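You operate a simulated robot arm through the tools that you are given. There is no shell and no other tool.

You run a simulated two-armed robot. Do the job below in one go: nothing can be reset, and whatever is moved stays where it is left.

Task
Hold the dustpan on the gauging bench top steady with one hand and put the 30 mm brass spacer from the gauging bench top in it with the other.

Only the result counts: the job must be done as asked and must still hold three seconds after the hand-in. Knocking over, shifting, dropping, spilling or breaking anything else fails it.

Robot
Two 7-joint arms with four-finger grippers on one trunk, on a base that moves. Base frame: it is fixed to the floor where the robot stands at the start and does not move with it; the origin is under the middle of the robot, x ahead of it, y to its left, z up; the surface under the hand at the start is at about z = 800. Readings come in mm, rad, newtons and seconds.
The left shoulder is at the start at [40, 181, 1154], the right one opposite. With the tool pointing down near the work surface each hand reaches from about 320 to 840 mm from the robot's upright axis, wherever it stands, measured 20 degrees to its own side. Payload 3.67 kg a hand.
Tool frame (each hand has its own): the origin (TCP) lies between the finger pads and is the grasp point; the fingertips stand 28 mm ahead of it; z points along the fingers, y is the line along which they close. The gripper opens to 112 mm; its body begins 73 mm behind the TCP.
Orientation is that of the tool frame in the base frame, as a unit quaternion [w, x, y, z]. With the fingers straight down and closing along the base's y, the tool's x points along the base's -x, its y along +y and its z along -z.

Tools
- The arms move only by the tool arm_command. It takes "left_rows", "right_rows" or both (then of equal length, played together; a hand with none holds still); each is a list of rows, each a list of 7 numbers: the closure, from 0 (fully open) to 1 (shut), then the shift along the tool's x, y, z in units of 20 mm (1.0 is 20 mm), then the turn, a rotation vector about the tool's x, y, z in units of 5 degrees (1.0 is 5 degrees). In form: [[hand, tx, ty, tz, rx, ry, rz], ...]. A call has 1 to 20 rows; each row shifts and turns the commanded pose from where the row before left it, along the tool's axes as they then stand. A call with a number of a shift or a turn outside -1 to 1 is refused whole. Rows are played at 5 a second. More than 50 mm and 0.15 rad between two rows, or a gripper value outside its range, and nothing of the call is played. Where a pose cannot be reached the arm comes as near as it can. A force on the tool above 40 N (or 10 N above the force at the start of the call, whichever is more), or a blocked arm, ends the call early, and 0.2 s more pass. Each finger travels about 72.4 mm/s and halts on what it meets, pressing with about 23 N; the grip force reading is that of the motor and also rises with nothing between the fingers. The clock runs only during rows and for 0.2 s after the last one: add rows that do not move to give the fingers time. It gives the time, the measured TCP pose, the force on the tool (base axes), the opening and the grip force at its end, in the units of the frame above (readings bear some noise), with the torque about the TCP (base axes, N m) and any sound that the robot's microphone picked up.
- Cameras (640 x 400 px; columns grow to the right, rows downward): "scene" is now at [109.6, 30.1, 1402.8]; the picture's right is [0.27, -0.96, 0.00], its down [-0.55, -0.15, -0.82] and it looks along [0.79, 0.22, -0.57] (base axes); focal length 262 px, centre (320, 200). "left" rides on the left gripper at [60, 18, -104] in its tool frame; the picture's right is [-0.29, 0.96, 0.00], its down [-0.80, -0.24, -0.55] and it looks along [-0.53, -0.16, 0.83] (tool axes); focal length 234 px, centre (320, 200). "right" rides on the right gripper at [60, -18, -104] in its tool frame; the picture's right is [0.29, 0.96, 0.00], its down [-0.80, 0.24, -0.55] and it looks along [-0.53, 0.16, 0.83] (tool axes); focal length 234 px, centre (320, 200). There is no depth. A picture from a camera that has moved, and an enlarged one, comes with that camera's place and axes in the base frame and with its lens. The place of the scene camera against the robot may be out by one fixed shift of up to 25 mm in any direction.
- camera(camera): a new picture of that camera. No time passes.
- raise_lower(by): moves the trunk up (or, below 0, down) by that many mm; the arms and the scene camera ride with it, the base frame stays. It gives what a move gives, with no picture.
- base_move(legs): drives the robot by 1 to 6 legs, each [ahead, left, turn to the left] in mm, mm and rad, along the robot's own axes; the way and the turn of a leg run together, so that a leg with both is an arc; at most 1500 mm and 3.142 rad a leg. The arms and the cameras ride along, it lands a little off, and it stops where it bumps. It gives what a move gives.
- turn_head(pan, tilt): turns the head with the scene camera to pan (to the left, within 1.501 rad either way) and tilt (down, from -0.506 to 1.204), counted from straight ahead of the robot. It gives what a move gives.
- inspect(camera, box): a new picture of the part [left, top, right, bottom] of that camera's present view, enlarged. No time passes.
- job_done(): hands the job in; it is judged then, once.

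Nothing tells you exact positions but the pictures and the camera data. Unless the task says otherwise, let go and move clear before handing in.

The tools are called after ">>>" by a JSON object that holds its "api" and its "payload". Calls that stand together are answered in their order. arm_command: Moves the arms, as the interface text tells. Its arguments: {"type":"object","properties":{"left_rows":{"type":"array","items":{"type":"array","items":{"type":"number"}}},"right_rows":{"type":"array","items":{"type":"array","items":{"type":"number"}}}},"required":[]} The other tools are called the same way: raise_lower (by) moves the trunk up or down; base_move (legs) drives the base; turn_head (pan, tilt) turns the head that bears the scene camera; camera (camera) takes a picture; inspect (camera, box) takes an enlarged picture of a part of a camera's view; job_done () hands the job in.

At the start:

```text
time: 0.0
left_position: [487.3, 327.2, 1169.0]
left_ee_rot: [0.0, 0.0, 1.0, 0.0]
left_force: [-0.1, 0.5, -0.2]
left_wrist_torque: [-0.03, 0.01, 0.01]
left_finger_gap: 112.0
left_gripper_force: 0.1
right_position: [573.9, -111.2, 1144.7]
right_ee_rot: [0.0, 0.0, 1.0, 0.0]
right_force: [-0.9, -0.2, 0.0]
right_wrist_torque: [-0.02, 0.02, 0.01]
right_finger_gap: 112.3
right_gripper_force: 0.1
trunk travel left (down, up): [-275.0, 239.0]
robot x, y, heading: [-1.5, -4.0, 0.001]
head pan, tilt (commanded): [0.272, 0.609]
```

scene: 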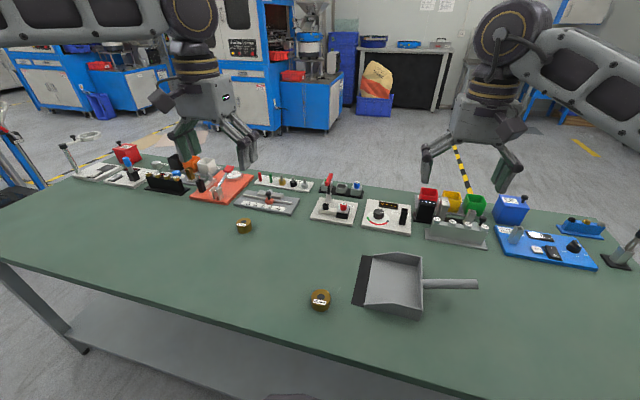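
right: 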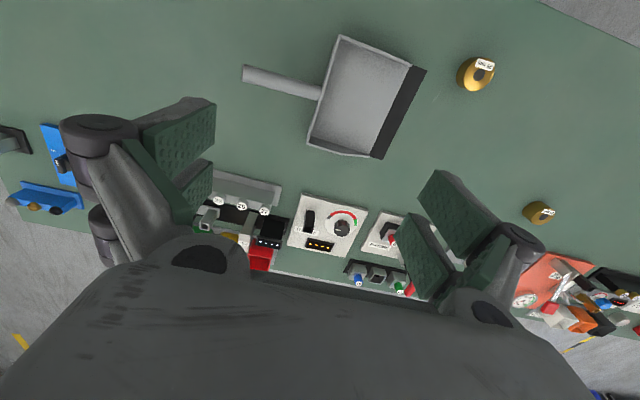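
left: 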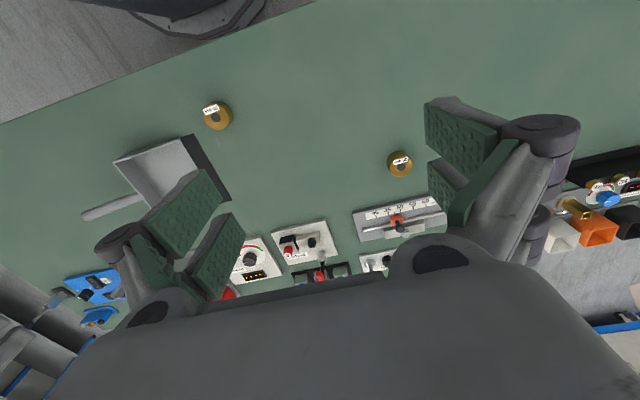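

I see a grey dustpan on the green bench with two brass spacers to its left, each with a label. I'll zoom in to read the labels and find which is the 30 mm one.

>>> {"api": "inspect", "payload": {"camera": "right", "box": [440, 40, 520, 100]}}

>>> {"api": "inspect", "payload": {"camera": "left", "box": [370, 135, 430, 185]}}

>>> {"api": "inspect", "payload": {"camera": "left", "box": [190, 90, 250, 140]}}

>>> {"api": "inspect", "payload": {"camera": "scene", "box": [220, 210, 350, 320]}}

>>> {"api": "inspect", "payload": {"camera": "scene", "box": [340, 230, 500, 330]}}

```text
6.67 times, centred on (480, 70) of right
camera zoom: at [513.6, -129.8, 1249.3], right [-0.29, 0.96, 0.0], down [0.8, 0.24, 0.55], along [0.53, 0.16, -0.83], focal length 1561 px, centre (-747, 1067)
```

zoom: 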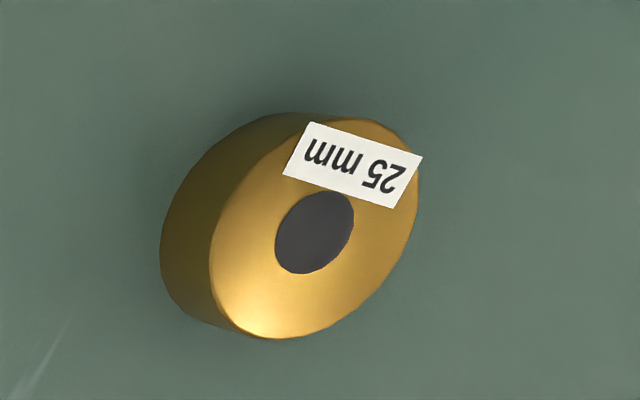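

```text
8.00 times, centred on (400, 160) of left
camera zoom: at [428.1, 345.0, 1274.7], right [0.29, 0.96, 0.0], down [0.8, -0.24, 0.55], along [0.53, -0.16, -0.83], focal length 1873 px, centre (-320, 520)
```

zoom: 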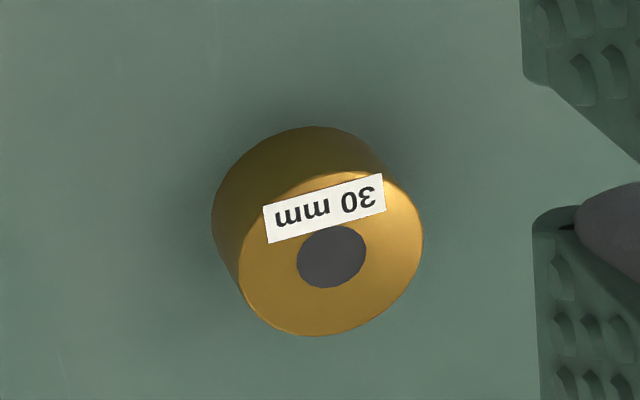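

```text
8.00 times, centred on (220, 115) of left
camera zoom: at [428.1, 345.0, 1274.7], right [0.29, 0.96, 0.0], down [0.8, -0.24, 0.55], along [0.53, -0.16, -0.83], focal length 1873 px, centre (1120, 880)
```

zoom: 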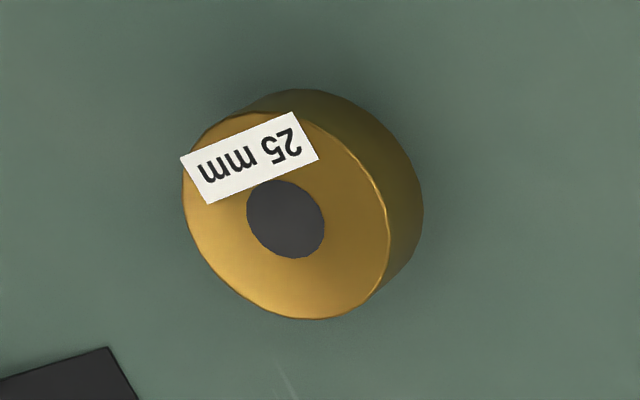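

```text
3.64 times, centred on (285, 265) of scene
camera zoom: at [109.6, 30.1, 1402.8], right [0.27, -0.96, 0.0], down [-0.55, -0.15, -0.82], along [0.79, 0.22, -0.57], focal length 953 px, centre (447, -36)
```

zoom: 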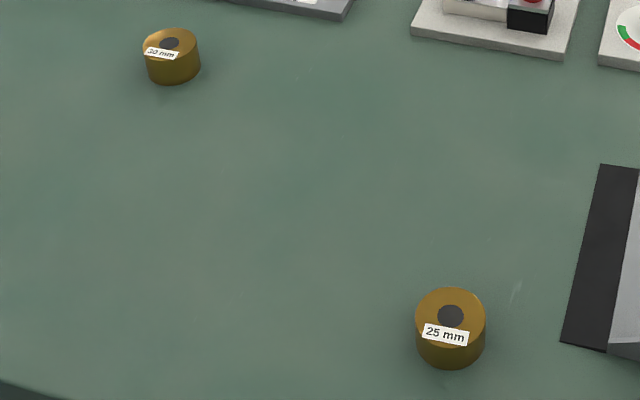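

```text
4.00 times, centred on (420, 280) of scene
camera zoom: at [109.6, 30.1, 1402.8], right [0.27, -0.96, 0.0], down [-0.55, -0.15, -0.82], along [0.79, 0.22, -0.57], focal length 1049 px, centre (-80, -120)
```

zoom: 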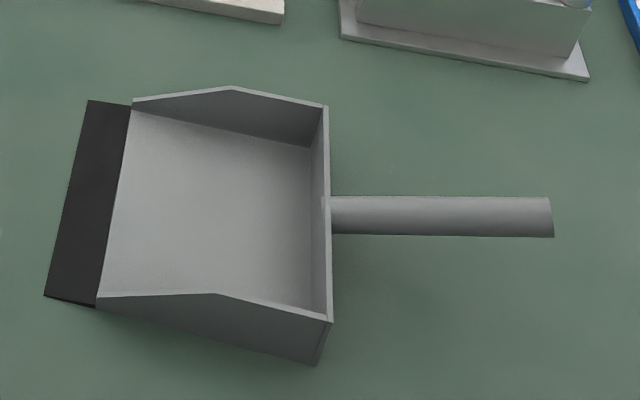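

The farther-left spacer is marked 30 mm, at about [682, 448]. The pan centre is about [580, -25], with its handle running toward -y at x≈582. I'll bring the left hand above the spacer and turn the right hand so its fingers close across the handle, both staying high.

>>> {"api": "arm_command", "payload": {"left_rows": [[0, -0.54, 0.335, 0.5, 0, 0, 0], [0, -0.54, 0.335, 0.5, 0, 0, 0], [0, -0.54, 0.335, 0.5, 0, 0, 0], [0, -0.54, 0.335, 0.5, 0, 0, 0], [0, -0.54, 0.335, 0.5, 0, 0, 0], [0, -0.54, 0.335, 0.5, 0, 0, 0], [0, -0.54, 0.335, 0.5, 0, 0, 0], [0, -0.54, 0.335, 0.5, 0, 0, 0], [0, -0.54, 0.335, 0.5, 0, 0, 0], [0, -0.54, 0.335, 0.5, 0, 0, 0], [0, -0.54, 0.335, 0.5, 0, 0, 0], [0, -0.54, 0.335, 0.5, 0, 0, 0], [0, -0.54, 0.335, 0.5, 0, 0, 0], [0, -0.54, 0.335, 0.5, 0, 0, 0], [0, -0.54, 0.335, 0.5, 0, 0, 0], [0, -0.54, 0.335, 0.5, 0, 0, 0], [0, -0.54, 0.335, 0.5, 0, 0, 0], [0, -0.54, 0.335, 0.5, 0, 0, 0]], "right_rows": [[0, 0, 0, 0.4, 0, 0, -1], [0, 0, 0, 0.4, 0, 0, -1], [0, 0, 0, 0.4, 0, 0, -1], [0, 0, 0, 0.4, 0, 0, -1], [0, 0, 0, 0.4, 0, 0, -1], [0, 0, 0, 0.4, 0, 0, -1], [0, 0, 0, 0.4, 0, 0, -1], [0, 0, 0, 0.4, 0, 0, -1], [0, 0, 0, 0.4, 0, 0, -1], [0, 0, 0, 0.4, 0, 0, -1], [0, 0, 0, 0.4, 0, 0, -1], [0, 0, 0, 0.4, 0, 0, -1], [0, 0, 0, 0.4, 0, 0, -1], [0, 0, 0, 0.4, 0, 0, -1], [0, 0, 0, 0.4, 0, 0, -1], [0, 0, 0, 0.4, 0, 0, -1], [0, 0, 0, 0.4, 0, 0, -1], [0, 0, 0, 0.4, 0, 0, -1]]}}

```text
time: 3.8
left_position: [683.0, 448.1, 989.7]
left_ee_rot: [0.0, 0.0, 1.0, -0.001]
left_force: [-0.1, -0.3, 0.3]
left_wrist_torque: [-0.04, -0.02, -0.02]
left_finger_gap: 112.0
left_gripper_force: 0.0
right_position: [573.8, -111.1, 1065.4]
right_ee_rot: [0.0, -0.423, 0.906, 0.001]
right_force: [0.2, -0.3, -0.5]
right_wrist_torque: [-0.02, 0.03, -0.01]
right_finger_gap: 111.9
right_gripper_force: 0.1
right hand out of reach, approached as far as the arm can: row 11, 12, 13, 14, 15, 16, 17, 18
trunk travel left (down, up): [-275.0, 239.0]
robot x, y, heading: [0.0, -3.3, 0.005]
head pan, tilt (commanded): [0.272, 0.609]
```

The left hand is over the spacer, but the right wrist hit a limit turning that way (about 50°). I'll turn it the other way instead and look at the spacer with the left camera.

>>> {"api": "arm_command", "payload": {"right_rows": [[0, 0, 0, 0, 0, 0, 1], [0, 0, 0, 0, 0, 0, 1], [0, 0, 0, 0, 0, 0, 1], [0, 0, 0, 0, 0, 0, 1], [0, 0, 0, 0, 0, 0, 1], [0, 0, 0, 0, 0, 0, 1], [0, 0, 0, 0, 0, 0, 1], [0, 0, 0, 0, 0, 0, 1], [0, 0, 0, 0, 0, 0, 1], [0, 0, 0, 0, 0, 0, 1], [0, 0, 0, 0, 0, 0, 1], [0, 0, 0, 0, 0, 0, 1], [0, 0, 0, 0, 0, 0, 1], [0, 0, 0, 0, 0, 0, 1], [0, 0, 0, 0, 0, 0, 1], [0, 0, 0, 0, 0, 0, 1], [0, 0, 0, 0, 0, 0, 1], [0, 0, 0, 0, 0, 0, 1]]}}

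>>> {"api": "camera", "payload": {"camera": "left"}}

```text
time: 7.6
left_position: [683.4, 445.9, 990.3]
left_ee_rot: [0.001, 0.001, 1.0, 0.0]
left_force: [-0.6, 0.6, -0.6]
left_wrist_torque: [0.0, 0.04, 0.01]
left_finger_gap: 112.0
left_gripper_force: 0.1
right_position: [574.6, -112.1, 1063.4]
right_ee_rot: [0.0, 0.343, 0.939, 0.0]
right_force: [0.3, 0.3, -0.2]
right_wrist_torque: [0.01, -0.02, 0.0]
right_finger_gap: 112.1
right_gripper_force: 0.0
trunk travel left (down, up): [-275.0, 239.0]
robot x, y, heading: [-0.8, 1.1, 0.003]
head pan, tilt (commanded): [0.272, 0.609]
```

```text
taken
camera left: at [623.5, 464.0, 1095.2], right [0.29, 0.96, 0.0], down [0.8, -0.24, 0.55], along [0.53, -0.16, -0.83], focal length 234 px, centre (320, 200)
```

left: 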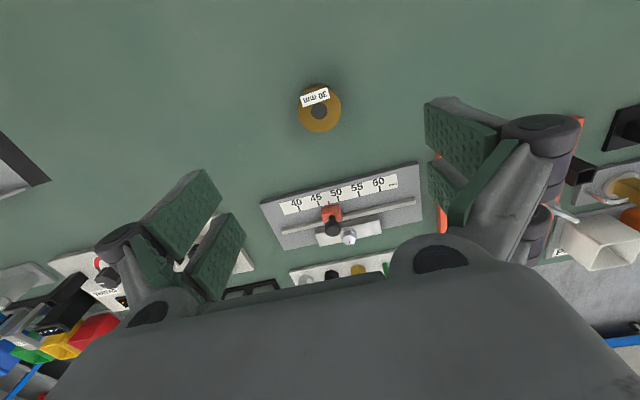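

The wrist turns freely this way. I'll finish the 90° turn and bring the right hand over the handle, and drop the left hand to about 900 mm above the spacer.

>>> {"api": "arm_command", "payload": {"left_rows": [[0, 0.05, -0.1, 0.25, 0, 0, 0], [0, 0, 0, 0.25, 0, 0, 0], [0, 0, 0, 0.25, 0, 0, 0], [0, 0, 0, 0.25, 0, 0, 0], [0, 0, 0, 0.25, 0, 0, 0], [0, 0, 0, 0.25, 0, 0, 0], [0, 0, 0, 0.25, 0, 0, 0], [0, 0, 0, 0.25, 0, 0, 0], [0, 0, 0, 0.25, 0, 0, 0], [0, 0, 0, 0.25, 0, 0, 0], [0, 0, 0, 0.25, 0, 0, 0], [0, 0, 0, 0.25, 0, 0, 0], [0, 0, 0, 0.25, 0, 0, 0], [0, 0, 0, 0.25, 0, 0, 0], [0, 0, 0, 0.25, 0, 0, 0], [0, 0, 0, 0.25, 0, 0, 0], [0, 0, 0, 0.25, 0, 0, 0], [0, 0, 0, 0.25, 0, 0, 0]], "right_rows": [[0, 0, 0, 0, 0, 0, 1], [0, 0, 0, 0, 0, 0, 1], [0, 0, 0, 0, 0, 0, 1], [0, 0, 0, 0, 0, 0, 1], [0, 0, 0, 0, 0, 0, 1], [0, 0, 0, 0, 0, 0, 1], [0, 0, 0, 0, 0, 0, 1], [0, 0, 0, 0, 0, 0, 1], [0, 0, 0, 0, 0, 0, 1], [0, 0, 0, 0, 0, 0, 1], [0, -0.49, 0.05, 0.8, 0, 0, 0], [0, -0.49, 0.05, 0.8, 0, 0, 0], [0, -0.49, 0.05, 0.8, 0, 0, 0], [0, -0.49, 0.05, 0.8, 0, 0, 0], [0, -0.49, 0.05, 0.8, 0, 0, 0], [0, -0.49, 0.05, 0.8, 0, 0, 0], [0, -0.49, 0.05, 0.8, 0, 0, 0], [0, -0.49, 0.05, 0.8, 0, 0, 0]]}}

>>> {"api": "camera", "payload": {"camera": "left"}}

>>> {"api": "camera", "payload": {"camera": "right"}}

>>> {"api": "camera", "payload": {"camera": "scene"}}

```text
time: 11.4
left_position: [680.8, 445.5, 900.2]
left_ee_rot: [0.0, 0.0, 1.0, 0.0]
left_force: [-0.8, 0.1, -0.4]
left_wrist_torque: [-0.01, 0.01, -0.02]
left_finger_gap: 112.3
left_gripper_force: 0.0
right_position: [582.8, -190.8, 936.0]
right_ee_rot: [0.0, 0.707, 0.707, 0.0]
right_force: [-0.1, -0.1, -0.6]
right_wrist_torque: [0.0, 0.03, 0.0]
right_finger_gap: 111.9
right_gripper_force: 0.1
trunk travel left (down, up): [-275.0, 239.0]
robot x, y, heading: [-2.6, -1.8, -0.001]
head pan, tilt (commanded): [0.272, 0.609]
```

```text
taken
camera left: at [622.1, 463.2, 1004.8], right [0.29, 0.96, 0.0], down [0.8, -0.24, 0.55], along [0.53, -0.16, -0.83], focal length 234 px, centre (320, 200)
```

left: 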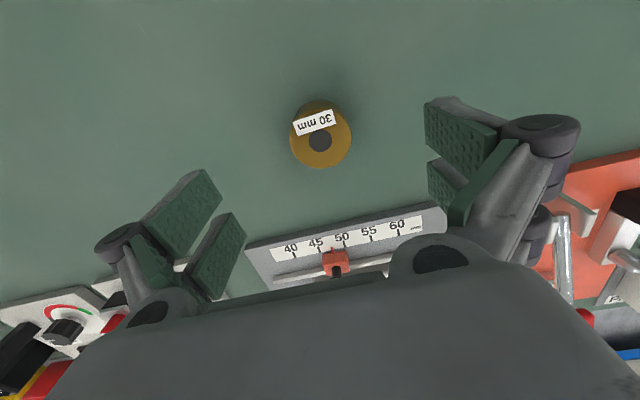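

```text
taken
camera right: at [564.1, -130.8, 1041.0], right [0.96, 0.29, 0.0], down [0.24, -0.8, 0.55], along [0.16, -0.53, -0.83], focal length 234 px, centre (320, 200)
```

right: 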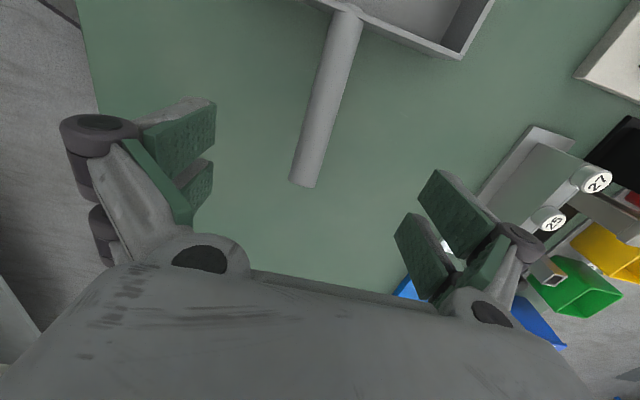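

```text
taken
camera scene: at [109.9, 29.5, 1402.7], right [0.27, -0.96, 0.0], down [-0.55, -0.15, -0.82], along [0.79, 0.22, -0.57], focal length 262 px, centre (320, 200)
```

scene: 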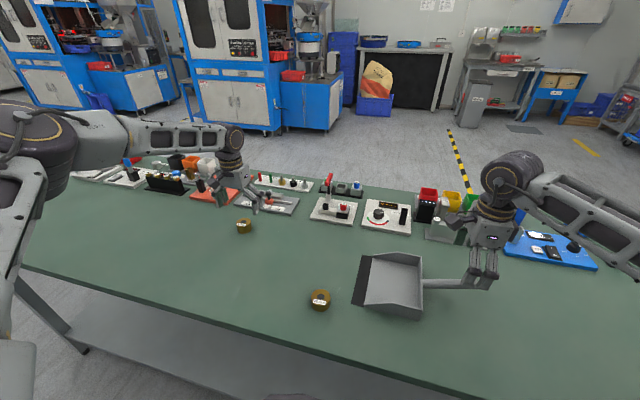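

Stereo puts the spacer's top at z≈830, so it stands 30 mm tall on a bench at z≈800, and the left hand is centred over it. The dustpan handle looks raised, so I'll zoom in on it while the left hand goes down and grips the spacer.

>>> {"api": "inspect", "payload": {"camera": "right", "box": [240, 0, 400, 100]}}

>>> {"api": "inspect", "payload": {"camera": "right", "box": [240, 100, 400, 200]}}

>>> {"api": "arm_command", "payload": {"left_rows": [[0, 0, 0, 0.66, 0, 0, 0], [0, 0, 0, 0.66, 0, 0, 0], [0, 0, 0, 0.66, 0, 0, 0], [0, 0, 0, 0.66, 0, 0, 0], [0, 0, 0, 0.66, 0, 0, 0], [0, 0, 0, 0, 0, 0, 0]]}}

>>> {"api": "camera", "payload": {"camera": "left"}}

```text
4.00 times, centred on (320, 50) of right
camera zoom: at [564.1, -130.8, 1041.0], right [0.96, 0.29, 0.0], down [0.24, -0.8, 0.55], along [0.16, -0.53, -0.83], focal length 937 px, centre (320, 800)
```

zoom: 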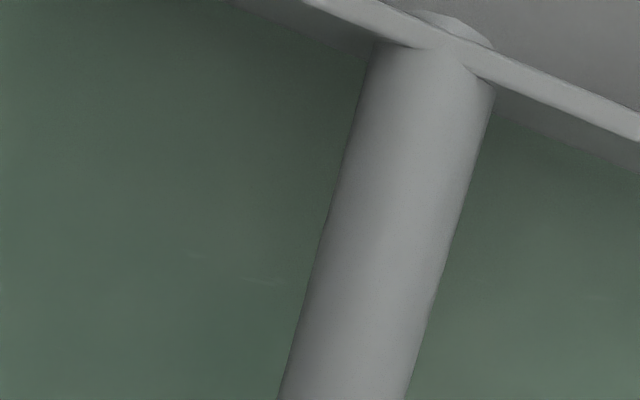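

```text
4.00 times, centred on (320, 150) of right
camera zoom: at [564.1, -130.8, 1041.0], right [0.96, 0.29, 0.0], down [0.24, -0.8, 0.55], along [0.16, -0.53, -0.83], focal length 937 px, centre (320, 400)
```

zoom: 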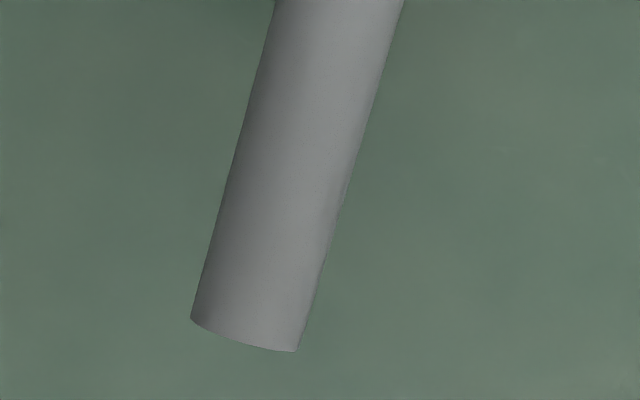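

```text
time: 12.8
left_position: [680.7, 445.6, 834.8]
left_ee_rot: [0.001, 0.001, 1.0, -0.001]
left_force: [-0.8, 0.0, -0.2]
left_wrist_torque: [-0.01, 0.03, -0.01]
left_finger_gap: 112.2
left_gripper_force: 0.0
right_position: [581.8, -189.2, 937.0]
right_ee_rot: [0.0, 0.707, 0.708, 0.0]
right_force: [0.0, 0.1, 0.5]
right_wrist_torque: [0.0, 0.0, -0.02]
right_finger_gap: 112.1
right_gripper_force: 0.0
trunk travel left (down, up): [-275.0, 239.0]
robot x, y, heading: [-0.9, 1.7, 0.0]
head pan, tilt (commanded): [0.272, 0.609]
```

```text
taken
camera left: at [621.1, 463.7, 938.7], right [0.29, 0.96, 0.0], down [0.8, -0.24, 0.55], along [0.53, -0.16, -0.83], focal length 234 px, centre (320, 200)
```

left: 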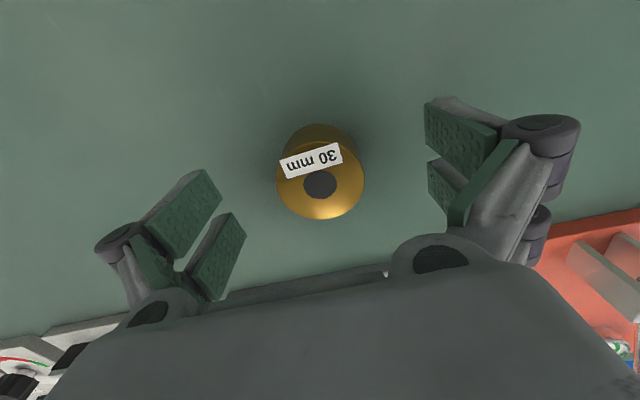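

The left fingers straddle the spacer with it centred. The handle slopes up from z≈843 at the pan to z≈880 at its end and is about 22 mm thick, so I'll close the left hand and bring the right one down around the handle, centred in x.

>>> {"api": "arm_command", "payload": {"left_rows": [[0.3, 0, 0, 0, 0, 0, 0], [0.5, 0, 0, 0, 0, 0, 0], [0.7, 0, 0, 0, 0, 0, 0], [1, 0, 0, 0, 0, 0, 0], [1, 0, 0, 0, 0, 0, 0], [1, 0, 0, 0, 0, 0, 0]], "right_rows": [[0, 0, -0.285, 0, 0, 0, 0], [0, 0, 0, 0.5, 0, 0, 0], [0, 0, 0, 0.5, 0, 0, 0], [0, 0, 0, 0.5, 0, 0, 0], [0, 0, 0, 0.5, 0, 0, 0], [0, 0, 0, 0.5, 0, 0, 0]]}}

>>> {"api": "camera", "payload": {"camera": "left"}}

>>> {"api": "camera", "payload": {"camera": "right"}}

```text
time: 14.2
left_position: [680.0, 446.7, 834.9]
left_ee_rot: [0.0, 0.0, 1.0, 0.0]
left_force: [1.4, 0.4, 0.1]
left_wrist_torque: [0.11, 0.03, -0.03]
left_finger_gap: 45.6
left_gripper_force: 23.0
right_position: [575.3, -190.2, 885.5]
right_ee_rot: [0.0, 0.707, 0.707, 0.001]
right_force: [-0.2, -0.7, 0.5]
right_wrist_torque: [-0.03, -0.03, 0.0]
right_finger_gap: 111.8
right_gripper_force: 0.0
trunk travel left (down, up): [-275.0, 239.0]
robot x, y, heading: [-1.7, -0.3, -0.003]
head pan, tilt (commanded): [0.272, 0.609]
```

```text
taken
camera left: at [621.4, 463.6, 938.8], right [0.29, 0.96, 0.0], down [0.8, -0.24, 0.55], along [0.53, -0.16, -0.83], focal length 234 px, centre (320, 200)
```

left: 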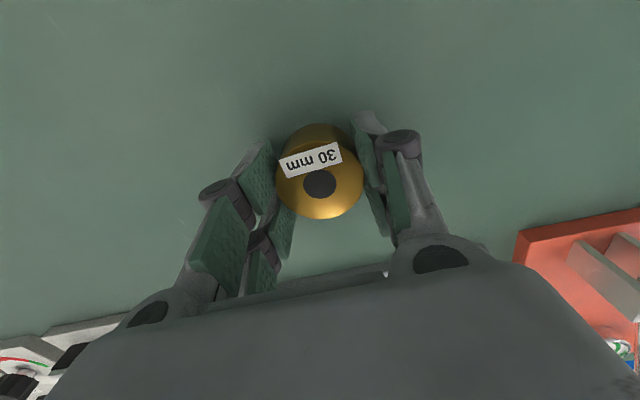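

```text
taken
camera right: at [557.9, -130.6, 990.3], right [0.96, 0.29, 0.0], down [0.24, -0.8, 0.55], along [0.16, -0.53, -0.83], focal length 234 px, centre (320, 200)
```

right: 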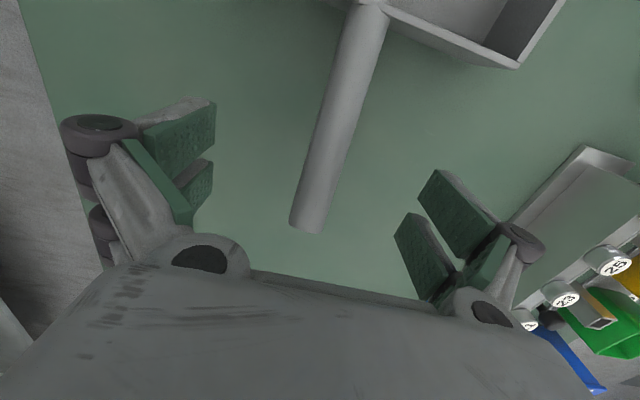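

The spacer is gripped (about 45 mm gap). I'll zoom on the handle to check the right hand is centred across it before closing.

>>> {"api": "inspect", "payload": {"camera": "right", "box": [256, 130, 384, 210]}}

>>> {"api": "inspect", "payload": {"camera": "right", "box": [272, 170, 352, 220]}}

```text
5.00 times, centred on (320, 170) of right
camera zoom: at [557.9, -130.6, 990.3], right [0.96, 0.29, 0.0], down [0.24, -0.8, 0.55], along [0.16, -0.53, -0.83], focal length 1171 px, centre (320, 350)
```

zoom: 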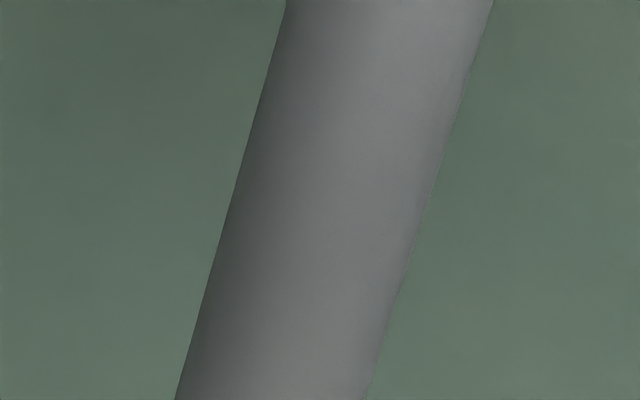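

```text
8.00 times, centred on (312, 195) of right
camera zoom: at [557.9, -130.6, 990.3], right [0.96, 0.29, 0.0], down [0.24, -0.8, 0.55], along [0.16, -0.53, -0.83], focal length 1873 px, centre (384, 240)
```

zoom: 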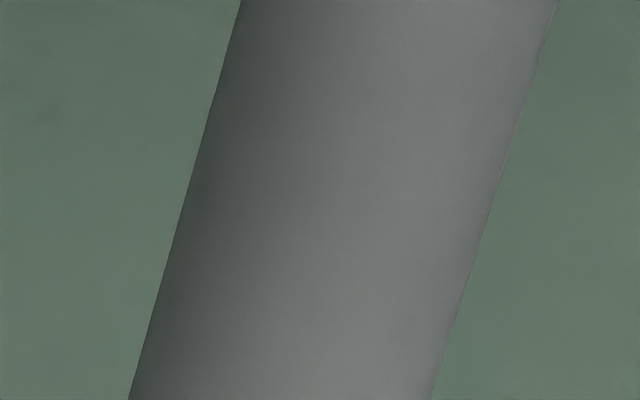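

The right hand is within about 0.5 mm of the handle's axis, which is at z≈866 there. I'll lower it to that height and close gently on the handle while the left hand lifts the spacer.

>>> {"api": "arm_command", "payload": {"left_rows": [[1, 0, 0, -0.3, 0, 0, 0], [1, 0, 0, -0.6, 0, 0, 0], [1, 0, 0, -0.8, 0, 0, 0], [1, 0, 0, -0.8, 0, 0, 0], [1, 0, 0, -0.8, 0, 0, 0], [1, 0, 0, -0.8, 0, 0, 0], [1, 0, 0, -0.5, 0, 0, 0], [1, 0, 0, 0, 0, 0, 0], [1, 0, 0, 0, 0, 0, 0], [1, 0, 0, 0, 0, 0, 0], [1, 0, 0, 0, 0, 0, 0], [1, 0, 0, 0, 0, 0, 0], [1, 0, 0, 0, 0, 0, 0], [1, 0, 0, 0, 0, 0, 0], [1, 0, 0, 0, 0, 0, 0]], "right_rows": [[0, 0, 0.025, 0.34, 0, 0, 0], [0, 0, 0, 0.34, 0, 0, 0], [0, 0, 0, 0.34, 0, 0, 0], [0, 0, 0, 0, 0, 0, 0], [0.3, 0, 0, 0, 0, 0, 0], [0.5, 0, 0, 0, 0, 0, 0], [0.68, 0, 0, 0, 0, 0, 0], [0.74, 0, 0, 0, 0, 0, 0], [0.77, 0, 0, 0, 0, 0, 0], [0.79, 0, 0, 0, 0, 0, 0], [0.81, 0, 0, 0, 0, 0, 0], [0.84, 0, 0, 0, 0, 0, 0], [0.9, 0, 0, 0, 0, 0, 0], [1, 0, 0, 0, 0, 0, 0], [1, 0, 0, 0, 0, 0, 0]]}}

>>> {"api": "camera", "payload": {"camera": "right"}}

>>> {"api": "camera", "payload": {"camera": "left"}}

>>> {"api": "camera", "payload": {"camera": "scene"}}

```text
time: 17.4
left_position: [681.2, 445.4, 924.2]
left_ee_rot: [0.0, 0.0, 1.0, 0.001]
left_force: [-0.4, 0.1, -4.2]
left_wrist_torque: [0.01, -0.01, -0.02]
left_finger_gap: 45.1
left_gripper_force: 23.2
right_position: [577.0, -189.2, 865.6]
right_ee_rot: [0.0, 0.707, 0.707, 0.0]
right_force: [0.1, -0.2, 0.2]
right_wrist_torque: [0.0, -0.08, -0.1]
right_finger_gap: 21.6
right_gripper_force: 23.6
trunk travel left (down, up): [-275.0, 239.0]
robot x, y, heading: [-0.6, -0.9, -0.001]
head pan, tilt (commanded): [0.272, 0.609]
```

```text
taken
camera right: at [558.6, -130.2, 970.1], right [0.96, 0.29, 0.0], down [0.24, -0.8, 0.55], along [0.16, -0.53, -0.83], focal length 234 px, centre (320, 200)
```

right: 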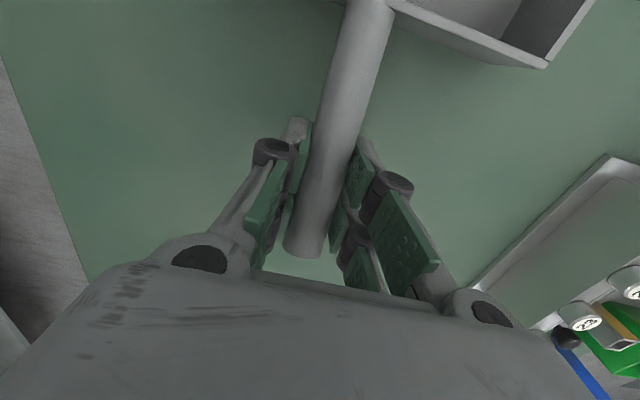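

```text
taken
camera left: at [622.3, 463.7, 1030.2], right [0.29, 0.96, 0.0], down [0.8, -0.24, 0.55], along [0.53, -0.16, -0.83], focal length 234 px, centre (320, 200)
```

left: 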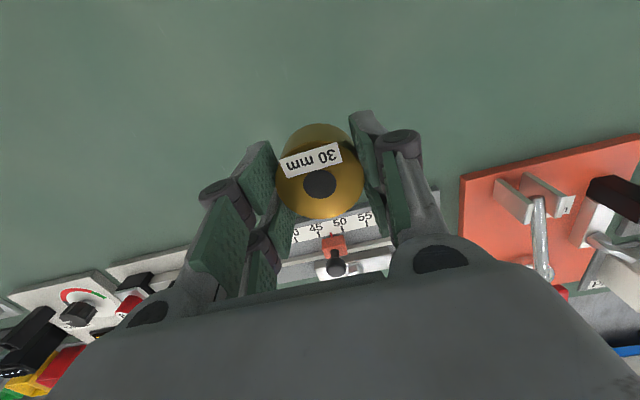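

```text
taken
camera scene: at [110.1, 30.3, 1402.7], right [0.27, -0.96, 0.0], down [-0.55, -0.15, -0.82], along [0.79, 0.22, -0.57], focal length 262 px, centre (320, 200)
```

scene: 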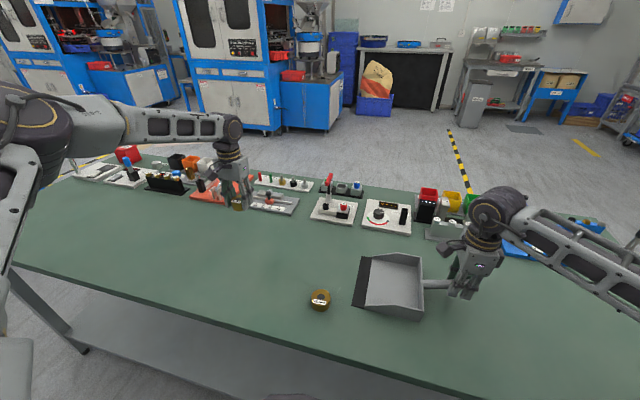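

Both grips hold (spacer 45 mm, handle 21.6 mm) and the pan hasn't visibly moved. Next I'll carry the spacer across toward the pan's open side at about z=924, keeping the right hand still.

>>> {"api": "arm_command", "payload": {"left_rows": [[1, 0.25, -0.95, -0.05, 0, 0, 0], [1, 0.25, -0.95, -0.05, 0, 0, 0], [1, 0.25, -0.95, -0.05, 0, 0, 0], [1, 0.25, -0.95, -0.05, 0, 0, 0], [1, 0.25, -0.95, -0.05, 0, 0, 0], [1, 0.25, -0.95, -0.05, 0, 0, 0], [1, 0.25, -0.95, -0.05, 0, 0, 0], [1, 0.25, -0.95, -0.05, 0, 0, 0], [1, 0.25, -0.95, -0.05, 0, 0, 0], [1, 0.25, -0.95, -0.05, 0, 0, 0], [1, 0.25, -0.95, -0.05, 0, 0, 0], [1, 0.25, -0.95, -0.05, 0, 0, 0], [1, 0.25, -0.95, -0.05, 0, 0, 0], [1, 0.25, -0.95, -0.05, 0, 0, 0], [1, 0.25, -0.95, -0.05, 0, 0, 0], [1, 0.25, -0.95, -0.05, 0, 0, 0], [1, 0.25, -0.95, -0.05, 0, 0, 0], [1, 0.25, -0.95, -0.05, 0, 0, 0], [1, 0.25, -0.95, -0.05, 0, 0, 0]], "right_rows": [[1, 0, 0, 0, 0, 0, 0], [1, 0, 0, 0, 0, 0, 0], [1, 0, 0, 0, 0, 0, 0], [1, 0, 0, 0, 0, 0, 0], [1, 0, 0, 0, 0, 0, 0], [1, 0, 0, 0, 0, 0, 0], [1, 0, 0, 0, 0, 0, 0], [1, 0, 0, 0, 0, 0, 0], [1, 0, 0, 0, 0, 0, 0], [1, 0, 0, 0, 0, 0, 0], [1, 0, 0, 0, 0, 0, 0], [1, 0, 0, 0, 0, 0, 0], [1, 0, 0, 0, 0, 0, 0], [1, 0, 0, 0, 0, 0, 0], [1, 0, 0, 0, 0, 0, 0], [1, 0, 0, 0, 0, 0, 0], [1, 0, 0, 0, 0, 0, 0], [1, 0, 0, 0, 0, 0, 0], [1, 0, 0, 0, 0, 0, 0]]}}

>>> {"api": "camera", "payload": {"camera": "left"}}

>>> {"api": "camera", "payload": {"camera": "scene"}}

>>> {"api": "camera", "payload": {"camera": "right"}}

```text
time: 21.4
left_position: [562.5, 111.5, 953.3]
left_ee_rot: [0.001, 0.0, 1.0, 0.0]
left_force: [0.0, -0.2, -4.5]
left_wrist_torque: [-0.03, 0.0, 0.0]
left_finger_gap: 45.5
left_gripper_force: 22.7
left hand out of reach, approached as far as the arm can: row 16, 17, 18, 19
right_position: [576.2, -189.4, 865.4]
right_ee_rot: [0.0, 0.707, 0.707, 0.0]
right_force: [0.1, -0.6, 0.2]
right_wrist_torque: [-0.03, -0.03, 0.01]
right_finger_gap: 21.9
right_gripper_force: 22.9
trunk travel left (down, up): [-275.0, 239.0]
robot x, y, heading: [1.6, -0.8, -0.0]
head pan, tilt (commanded): [0.272, 0.609]
```

```text
taken
camera left: at [504.1, 128.9, 1058.0], right [0.29, 0.96, 0.0], down [0.8, -0.24, 0.56], along [0.53, -0.16, -0.83], focal length 234 px, centre (320, 200)
```

left: 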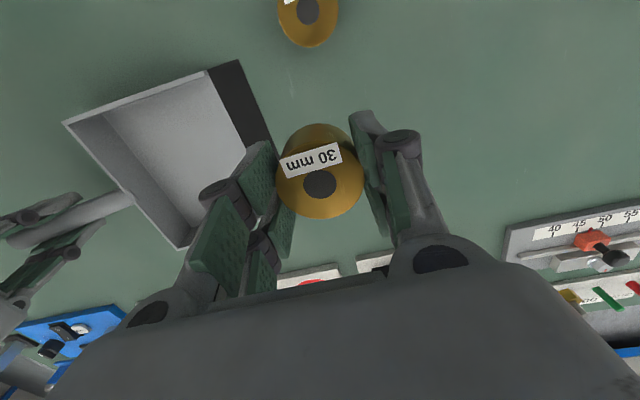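

```text
taken
camera scene: at [109.7, 29.9, 1402.7], right [0.27, -0.96, 0.0], down [-0.55, -0.15, -0.82], along [0.79, 0.22, -0.57], focal length 262 px, centre (320, 200)
```

scene: 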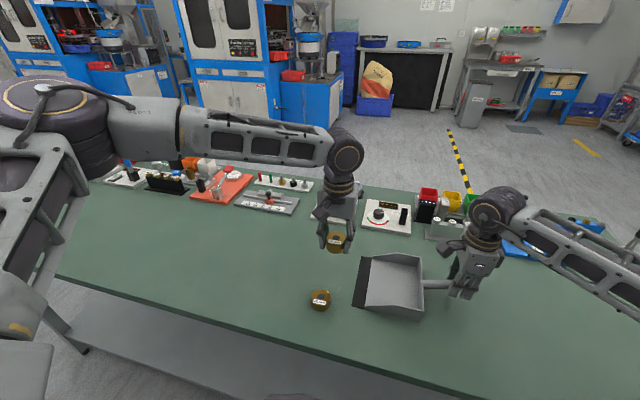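

```text
taken
camera right: at [558.3, -130.5, 970.1], right [0.96, 0.29, 0.0], down [0.24, -0.8, 0.55], along [0.16, -0.53, -0.83], focal length 234 px, centre (320, 200)
```

right: 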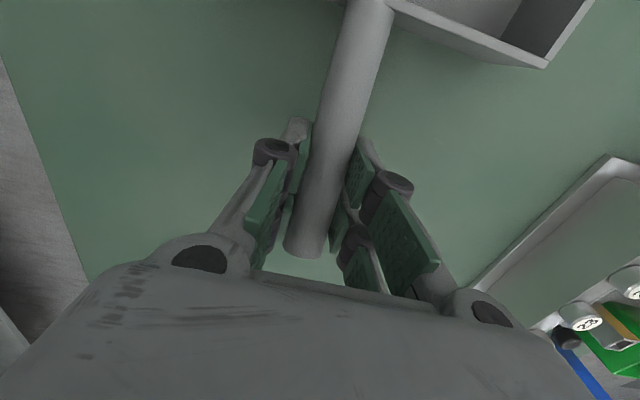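

The left arm stopped at its limit near y≈111, short of the pan, while the right hand still holds the handle steadily. I'll probe in free air whether the left hand can get further over with its yaw turned.

>>> {"api": "arm_command", "payload": {"left_rows": [[1, 0, 0, 0, 0, 0, -1], [1, 0, 0, 0, 0, 0, -1], [1, 0, 0, 0, 0, 0, -1], [1, 0, 0, 0, 0, 0, -1], [1, 0, 0, 0, 0, 0, -1], [1, 0, 0, 0, 0, 0, -1], [1, 0.4, -0.7, 0, 0, 0, 0], [1, 0.4, -0.7, 0, 0, 0, 0], [1, 0.4, -0.7, 0, 0, 0, 0], [1, 0.4, -0.7, 0, 0, 0, 0]], "right_rows": [[1, 0, 0, 0, 0, 0, 0], [1, 0, 0, 0, 0, 0, 0], [1, 0, 0, 0, 0, 0, 0], [1, 0, 0, 0, 0, 0, 0], [1, 0, 0, 0, 0, 0, 0], [1, 0, 0, 0, 0, 0, 0], [1, 0, 0, 0, 0, 0, 0], [1, 0, 0, 0, 0, 0, 0], [1, 0, 0, 0, 0, 0, 0], [1, 0, 0, 0, 0, 0, 0]]}}

```text
time: 23.6
left_position: [535.0, 88.7, 964.1]
left_ee_rot: [0.0, -0.259, 0.966, -0.001]
left_force: [0.5, 0.2, -3.6]
left_wrist_torque: [0.02, 0.01, -0.01]
left_finger_gap: 45.3
left_gripper_force: 22.9
left hand out of reach, approached as far as the arm can: row 7, 8, 9, 10
right_position: [576.2, -190.1, 866.4]
right_ee_rot: [0.0, 0.707, 0.707, 0.0]
right_force: [-0.1, -1.1, 0.1]
right_wrist_torque: [-0.01, -0.03, 0.0]
right_finger_gap: 21.4
right_gripper_force: 22.3
trunk travel left (down, up): [-275.0, 239.0]
robot x, y, heading: [-2.8, -0.7, -0.001]
head pan, tilt (commanded): [0.272, 0.609]
```

Yaw alone doesn't help much; the arm slides along a limit that seems to ease with height. I'll probe higher up to learn which way (trunk height or base shift) gives the reach.

>>> {"api": "arm_command", "payload": {"left_rows": [[1, 0, 0, -1, 0, 0, 0], [1, 0, 0, -1, 0, 0, 0], [1, 0, 0, -1, 0, 0, 0], [1, 0, 0, -1, 0, 0, 0], [1, 0, 0, -1, 0, 0, 0], [1, 0, 0, -1, 0, 0, 0], [1, 0.4, -0.7, 0, 0, 0, 0], [1, 0.4, -0.7, 0, 0, 0, 0], [1, 0.4, -0.7, 0, 0, 0, 0], [1, 0.4, -0.7, 0, 0, 0, 0], [1, 0.4, -0.7, 0, 0, 0, 0], [1, 0.4, -0.7, 0, 0, 0, 0]], "right_rows": [[1, 0, 0, 0, 0, 0, 0], [1, 0, 0, 0, 0, 0, 0], [1, 0, 0, 0, 0, 0, 0], [1, 0, 0, 0, 0, 0, 0], [1, 0, 0, 0, 0, 0, 0], [1, 0, 0, 0, 0, 0, 0], [1, 0, 0, 0, 0, 0, 0], [1, 0, 0, 0, 0, 0, 0], [1, 0, 0, 0, 0, 0, 0], [1, 0, 0, 0, 0, 0, 0], [1, 0, 0, 0, 0, 0, 0], [1, 0, 0, 0, 0, 0, 0]]}}

>>> {"api": "camera", "payload": {"camera": "scene"}}

```text
time: 26.2
left_position: [515.5, 69.8, 1081.1]
left_ee_rot: [0.0, -0.26, 0.966, -0.001]
left_force: [0.5, -0.1, -3.2]
left_wrist_torque: [0.05, 0.0, 0.01]
left_finger_gap: 45.4
left_gripper_force: 22.9
left hand out of reach, approached as far as the arm can: row 7, 8, 9, 10, 11, 12
right_position: [576.7, -190.2, 865.6]
right_ee_rot: [0.0, 0.707, 0.708, 0.0]
right_force: [-1.4, 0.0, -0.3]
right_wrist_torque: [0.03, 0.02, 0.03]
right_finger_gap: 21.8
right_gripper_force: 23.0
trunk travel left (down, up): [-275.0, 239.0]
robot x, y, heading: [2.0, -0.5, -0.001]
head pan, tilt (commanded): [0.272, 0.609]
```

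```text
taken
camera scene: at [109.9, 30.0, 1402.7], right [0.27, -0.96, 0.0], down [-0.55, -0.15, -0.82], along [0.79, 0.22, -0.57], focal length 262 px, centre (320, 200)
```

scene: 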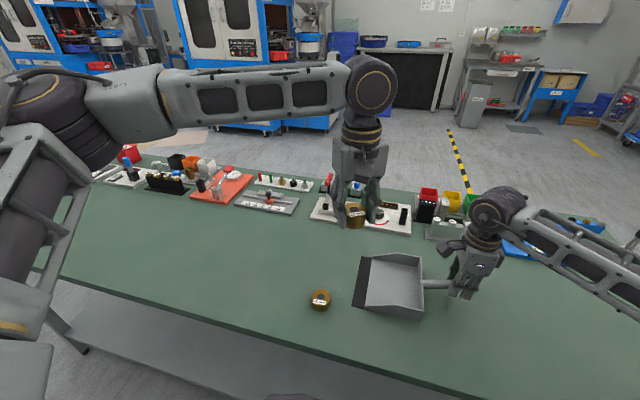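

The left arm's limit is set by its elbow: it allows about y ≥ 0.9·x − 395, so the robot needs to stand a bit closer and further right, roughly centred between the pan and the handle. I'll look down to check the clearance to the bench before releasing the handle and moving the base.

>>> {"api": "turn_head", "payload": {"pan": 0.0, "tilt": 1.2}}

>>> {"api": "camera", "payload": {"camera": "scene"}}

```text
time: 27.2
left_position: [515.9, 70.5, 1081.5]
left_ee_rot: [0.001, -0.259, 0.966, -0.001]
left_force: [-0.5, 0.1, -3.4]
left_wrist_torque: [0.01, 0.0, -0.01]
left_finger_gap: 45.7
left_gripper_force: 23.2
right_position: [576.9, -191.3, 865.5]
right_ee_rot: [0.0, 0.707, 0.707, 0.0]
right_force: [-1.0, -0.5, 0.1]
right_wrist_torque: [-0.01, 0.03, 0.03]
right_finger_gap: 21.6
right_gripper_force: 22.6
trunk travel left (down, up): [-275.0, 239.0]
robot x, y, heading: [-1.3, 0.1, -0.001]
head pan, tilt (commanded): [0.0, 1.201]
```

```text
taken
camera scene: at [81.0, 6.3, 1358.9], right [0.0, -1.0, 0.0], down [-0.93, 0.0, -0.36], along [0.36, 0.0, -0.93], focal length 262 px, centre (320, 200)
```

scene: 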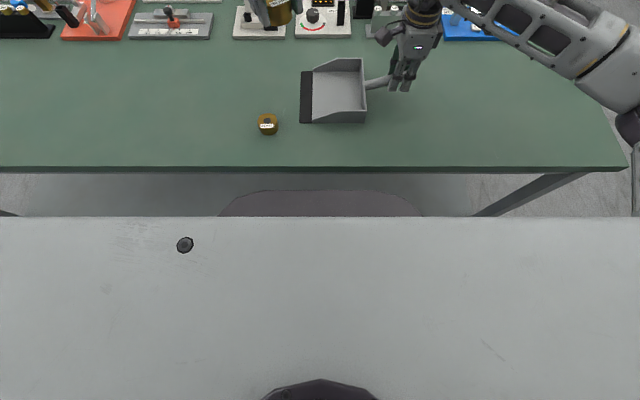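

>>> {"api": "inspect", "payload": {"camera": "scene", "box": [180, 150, 500, 350]}}

>>> {"api": "turn_head", "payload": {"pan": 0.9, "tilt": 1.0}}

>>> {"api": "camera", "payload": {"camera": "scene"}}

>>> {"api": "turn_head", "payload": {"pan": -0.9, "tilt": 1.0}}

>>> {"api": "camera", "payload": {"camera": "scene"}}

```text
2.00 times, centred on (340, 250) of scene
camera zoom: at [81.0, 6.3, 1358.9], right [0.0, -1.0, 0.0], down [-0.93, 0.0, -0.36], along [0.36, 0.0, -0.93], focal length 524 px, centre (280, 100)
```

zoom: 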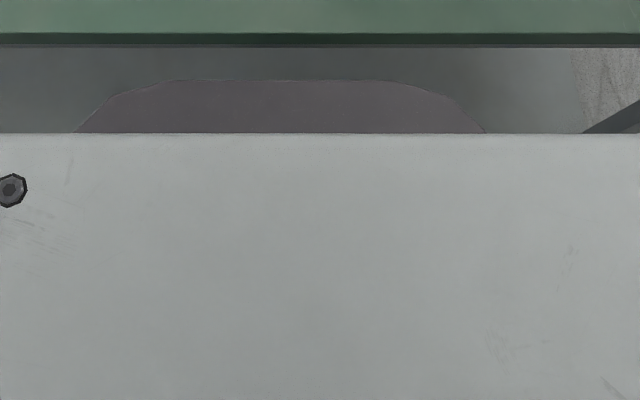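

```text
time: 28.4
left_position: [516.7, 68.9, 1081.6]
left_ee_rot: [0.001, -0.259, 0.966, -0.001]
left_force: [-0.2, 0.0, -4.1]
left_wrist_torque: [-0.01, 0.01, 0.02]
left_finger_gap: 45.6
left_gripper_force: 22.6
right_position: [577.4, -189.7, 865.0]
right_ee_rot: [0.0, 0.707, 0.707, 0.0]
right_force: [0.2, -0.8, 0.5]
right_wrist_torque: [-0.08, 0.0, 0.02]
right_finger_gap: 21.6
right_gripper_force: 23.0
trunk travel left (down, up): [-275.0, 239.0]
robot x, y, heading: [-5.0, 3.0, 0.002]
head pan, tilt (commanded): [0.901, 1.0]
```

```text
taken
camera scene: at [68.4, 60.8, 1371.5], right [0.78, -0.62, 0.0], down [-0.52, -0.66, -0.54], along [0.34, 0.42, -0.84], focal length 262 px, centre (320, 200)
```

scene: 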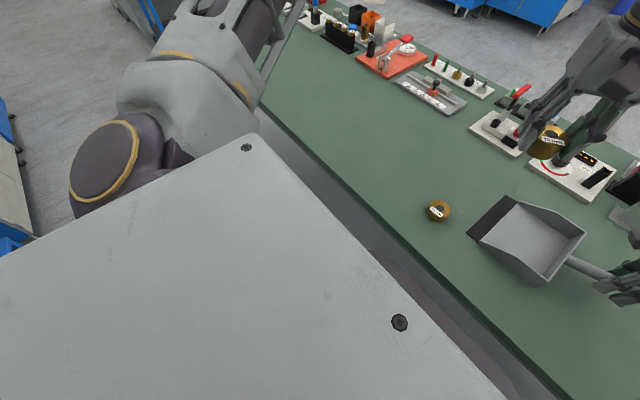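

```text
time: 30.2
left_position: [516.1, 70.2, 1080.1]
left_ee_rot: [0.0, -0.259, 0.966, -0.001]
left_force: [0.3, 0.3, -3.1]
left_wrist_torque: [0.02, 0.0, 0.02]
left_finger_gap: 45.3
left_gripper_force: 23.1
right_position: [576.5, -190.5, 866.2]
right_ee_rot: [0.001, 0.707, 0.707, 0.0]
right_force: [0.3, -0.3, -0.4]
right_wrist_torque: [0.0, 0.03, -0.07]
right_finger_gap: 21.5
right_gripper_force: 23.0
trunk travel left (down, up): [-275.0, 239.0]
robot x, y, heading: [-1.5, -3.7, -0.001]
head pan, tilt (commanded): [-0.901, 1.0]
```

```text
taken
camera scene: at [68.4, -48.3, 1371.5], right [-0.78, -0.62, 0.0], down [-0.52, 0.66, -0.54], along [0.34, -0.42, -0.84], focal length 262 px, centre (320, 200)
```

scene: 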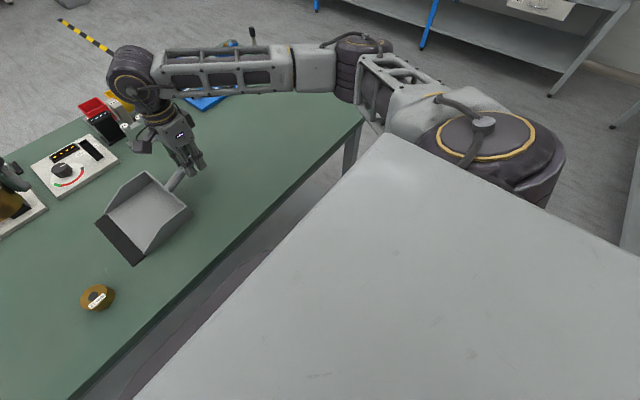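

>>> {"api": "inspect", "payload": {"camera": "scene", "box": [100, 200, 340, 350]}}

>>> {"api": "turn_head", "payload": {"pan": -1.4, "tilt": 0.9}}

>>> {"api": "camera", "payload": {"camera": "scene"}}

```text
2.67 times, centred on (220, 275) of scene
camera zoom: at [68.4, -48.3, 1371.5], right [-0.78, -0.62, 0.0], down [-0.52, 0.66, -0.54], along [0.34, -0.42, -0.84], focal length 699 px, centre (587, 0)
```

zoom: 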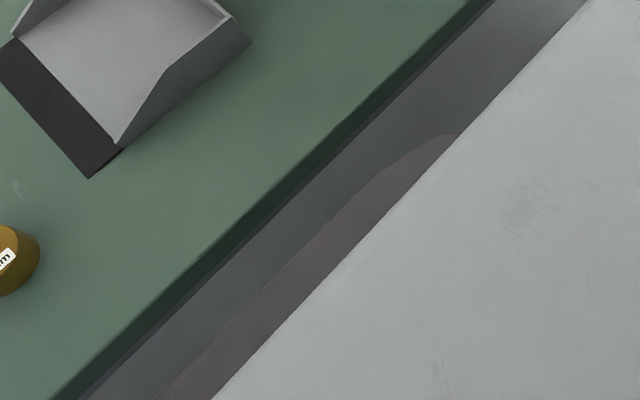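

```text
time: 31.1
left_position: [515.5, 69.2, 1080.8]
left_ee_rot: [0.0, -0.259, 0.966, 0.0]
left_force: [0.0, -0.2, -4.4]
left_wrist_torque: [-0.01, -0.03, -0.01]
left_finger_gap: 45.3
left_gripper_force: 23.5
right_position: [576.9, -189.8, 865.4]
right_ee_rot: [0.0, 0.707, 0.707, 0.0]
right_force: [-1.5, 0.3, -0.4]
right_wrist_torque: [-0.03, 0.03, 0.04]
right_finger_gap: 21.5
right_gripper_force: 23.0
trunk travel left (down, up): [-275.0, 239.0]
robot x, y, heading: [-0.5, -1.4, 0.003]
head pan, tilt (commanded): [-1.4, 0.901]
```

```text
taken
camera scene: at [38.0, -68.1, 1378.7], right [-0.99, -0.17, 0.0], down [-0.13, 0.77, -0.62], along [0.11, -0.61, -0.78], focal length 262 px, centre (320, 200)
```

scene: 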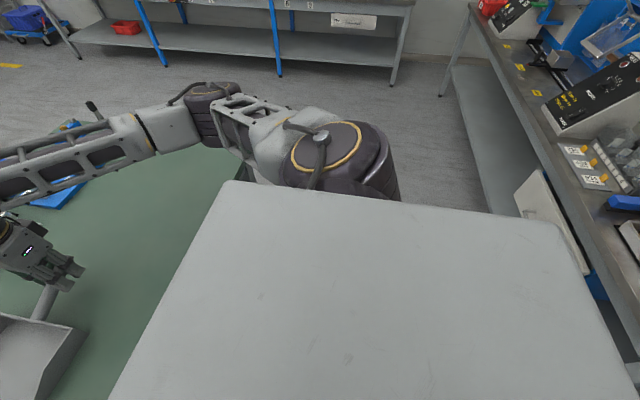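

The rounded part of the base sits close to the bench edge, so I won't drive forward. Tilting the left hand so its wrist stays to the left may give the missing reach, so I'll test that in free air, well above everything.

>>> {"api": "arm_command", "payload": {"left_rows": [[1, -0.34, 0.96, 0, 0, 0, 0], [1, -0.34, 0.96, 0, 0, 0, 0], [1, -0.34, 0.96, 0, 0, 0, 0], [1, -0.34, 0.96, 0, 0, 0, 0], [1, 0, 0, 0, 0, 0, -1], [1, 0, 0, 0, 0, 0, -1], [1, 0, 0, 0, 0, 0, -1], [1, 0, 0, 0, 0, 0, -1], [1, 0, 0, 0, 0, 0, -1], [1, 0, 0, 0, 0, 0, -1], [1, 0, 0, 0, 0, 0, -1], [1, 0, 0, 0, 0, 0, -1], [1, 0, 0, 0, 0, 0, -1], [1, 0, 0, 0, 0, 0, -1], [1, 0, 0, 0, 0, 0, -1], [1, 0, 0, 0, 0, 0, -1]]}}

>>> {"api": "arm_command", "payload": {"left_rows": [[1, 0, 0, 0, 0, 1, 0], [1, 0, 0, 0, 0, 1, 0], [1, 0, 0, 0, 0, 1, 0], [1, 0, 0, 0, 0, 1, 0], [1, 0, 0, 0, 0, 1, 0], [1, 0, 0, 0, 0, 1, 0], [1, 0, 0, 0, 0, 1, 0]]}}

```text
time: 34.5
left_position: [500.7, 149.0, 1080.4]
left_ee_rot: [0.001, 0.708, -0.707, 0.001]
left_force: [0.1, -0.7, -4.0]
left_wrist_torque: [0.0, 0.04, 0.01]
left_finger_gap: 45.5
left_gripper_force: 23.1
right_position: [577.9, -189.6, 866.7]
right_ee_rot: [0.0, 0.707, 0.707, -0.001]
right_force: [0.2, 0.7, -0.9]
right_wrist_torque: [0.01, -0.01, 0.03]
right_finger_gap: 21.7
right_gripper_force: 22.7
trunk travel left (down, up): [-275.0, 239.0]
robot x, y, heading: [0.6, -2.3, 0.0]
head pan, tilt (commanded): [-1.4, 0.901]
```

```text
time: 36.1
left_position: [501.1, 148.9, 1081.2]
left_ee_rot: [-0.214, -0.674, 0.675, -0.213]
left_force: [0.0, 0.7, -3.9]
left_wrist_torque: [0.04, -0.01, 0.0]
left_finger_gap: 45.4
left_gripper_force: 23.2
right_position: [577.0, -188.6, 865.0]
right_ee_rot: [0.0, 0.707, 0.707, 0.0]
right_force: [-0.4, -0.2, 1.1]
right_wrist_torque: [0.02, 0.02, 0.03]
right_finger_gap: 21.4
right_gripper_force: 22.7
trunk travel left (down, up): [-275.0, 239.0]
robot x, y, heading: [-1.1, 1.6, -0.002]
head pan, tilt (commanded): [-1.4, 0.901]
```

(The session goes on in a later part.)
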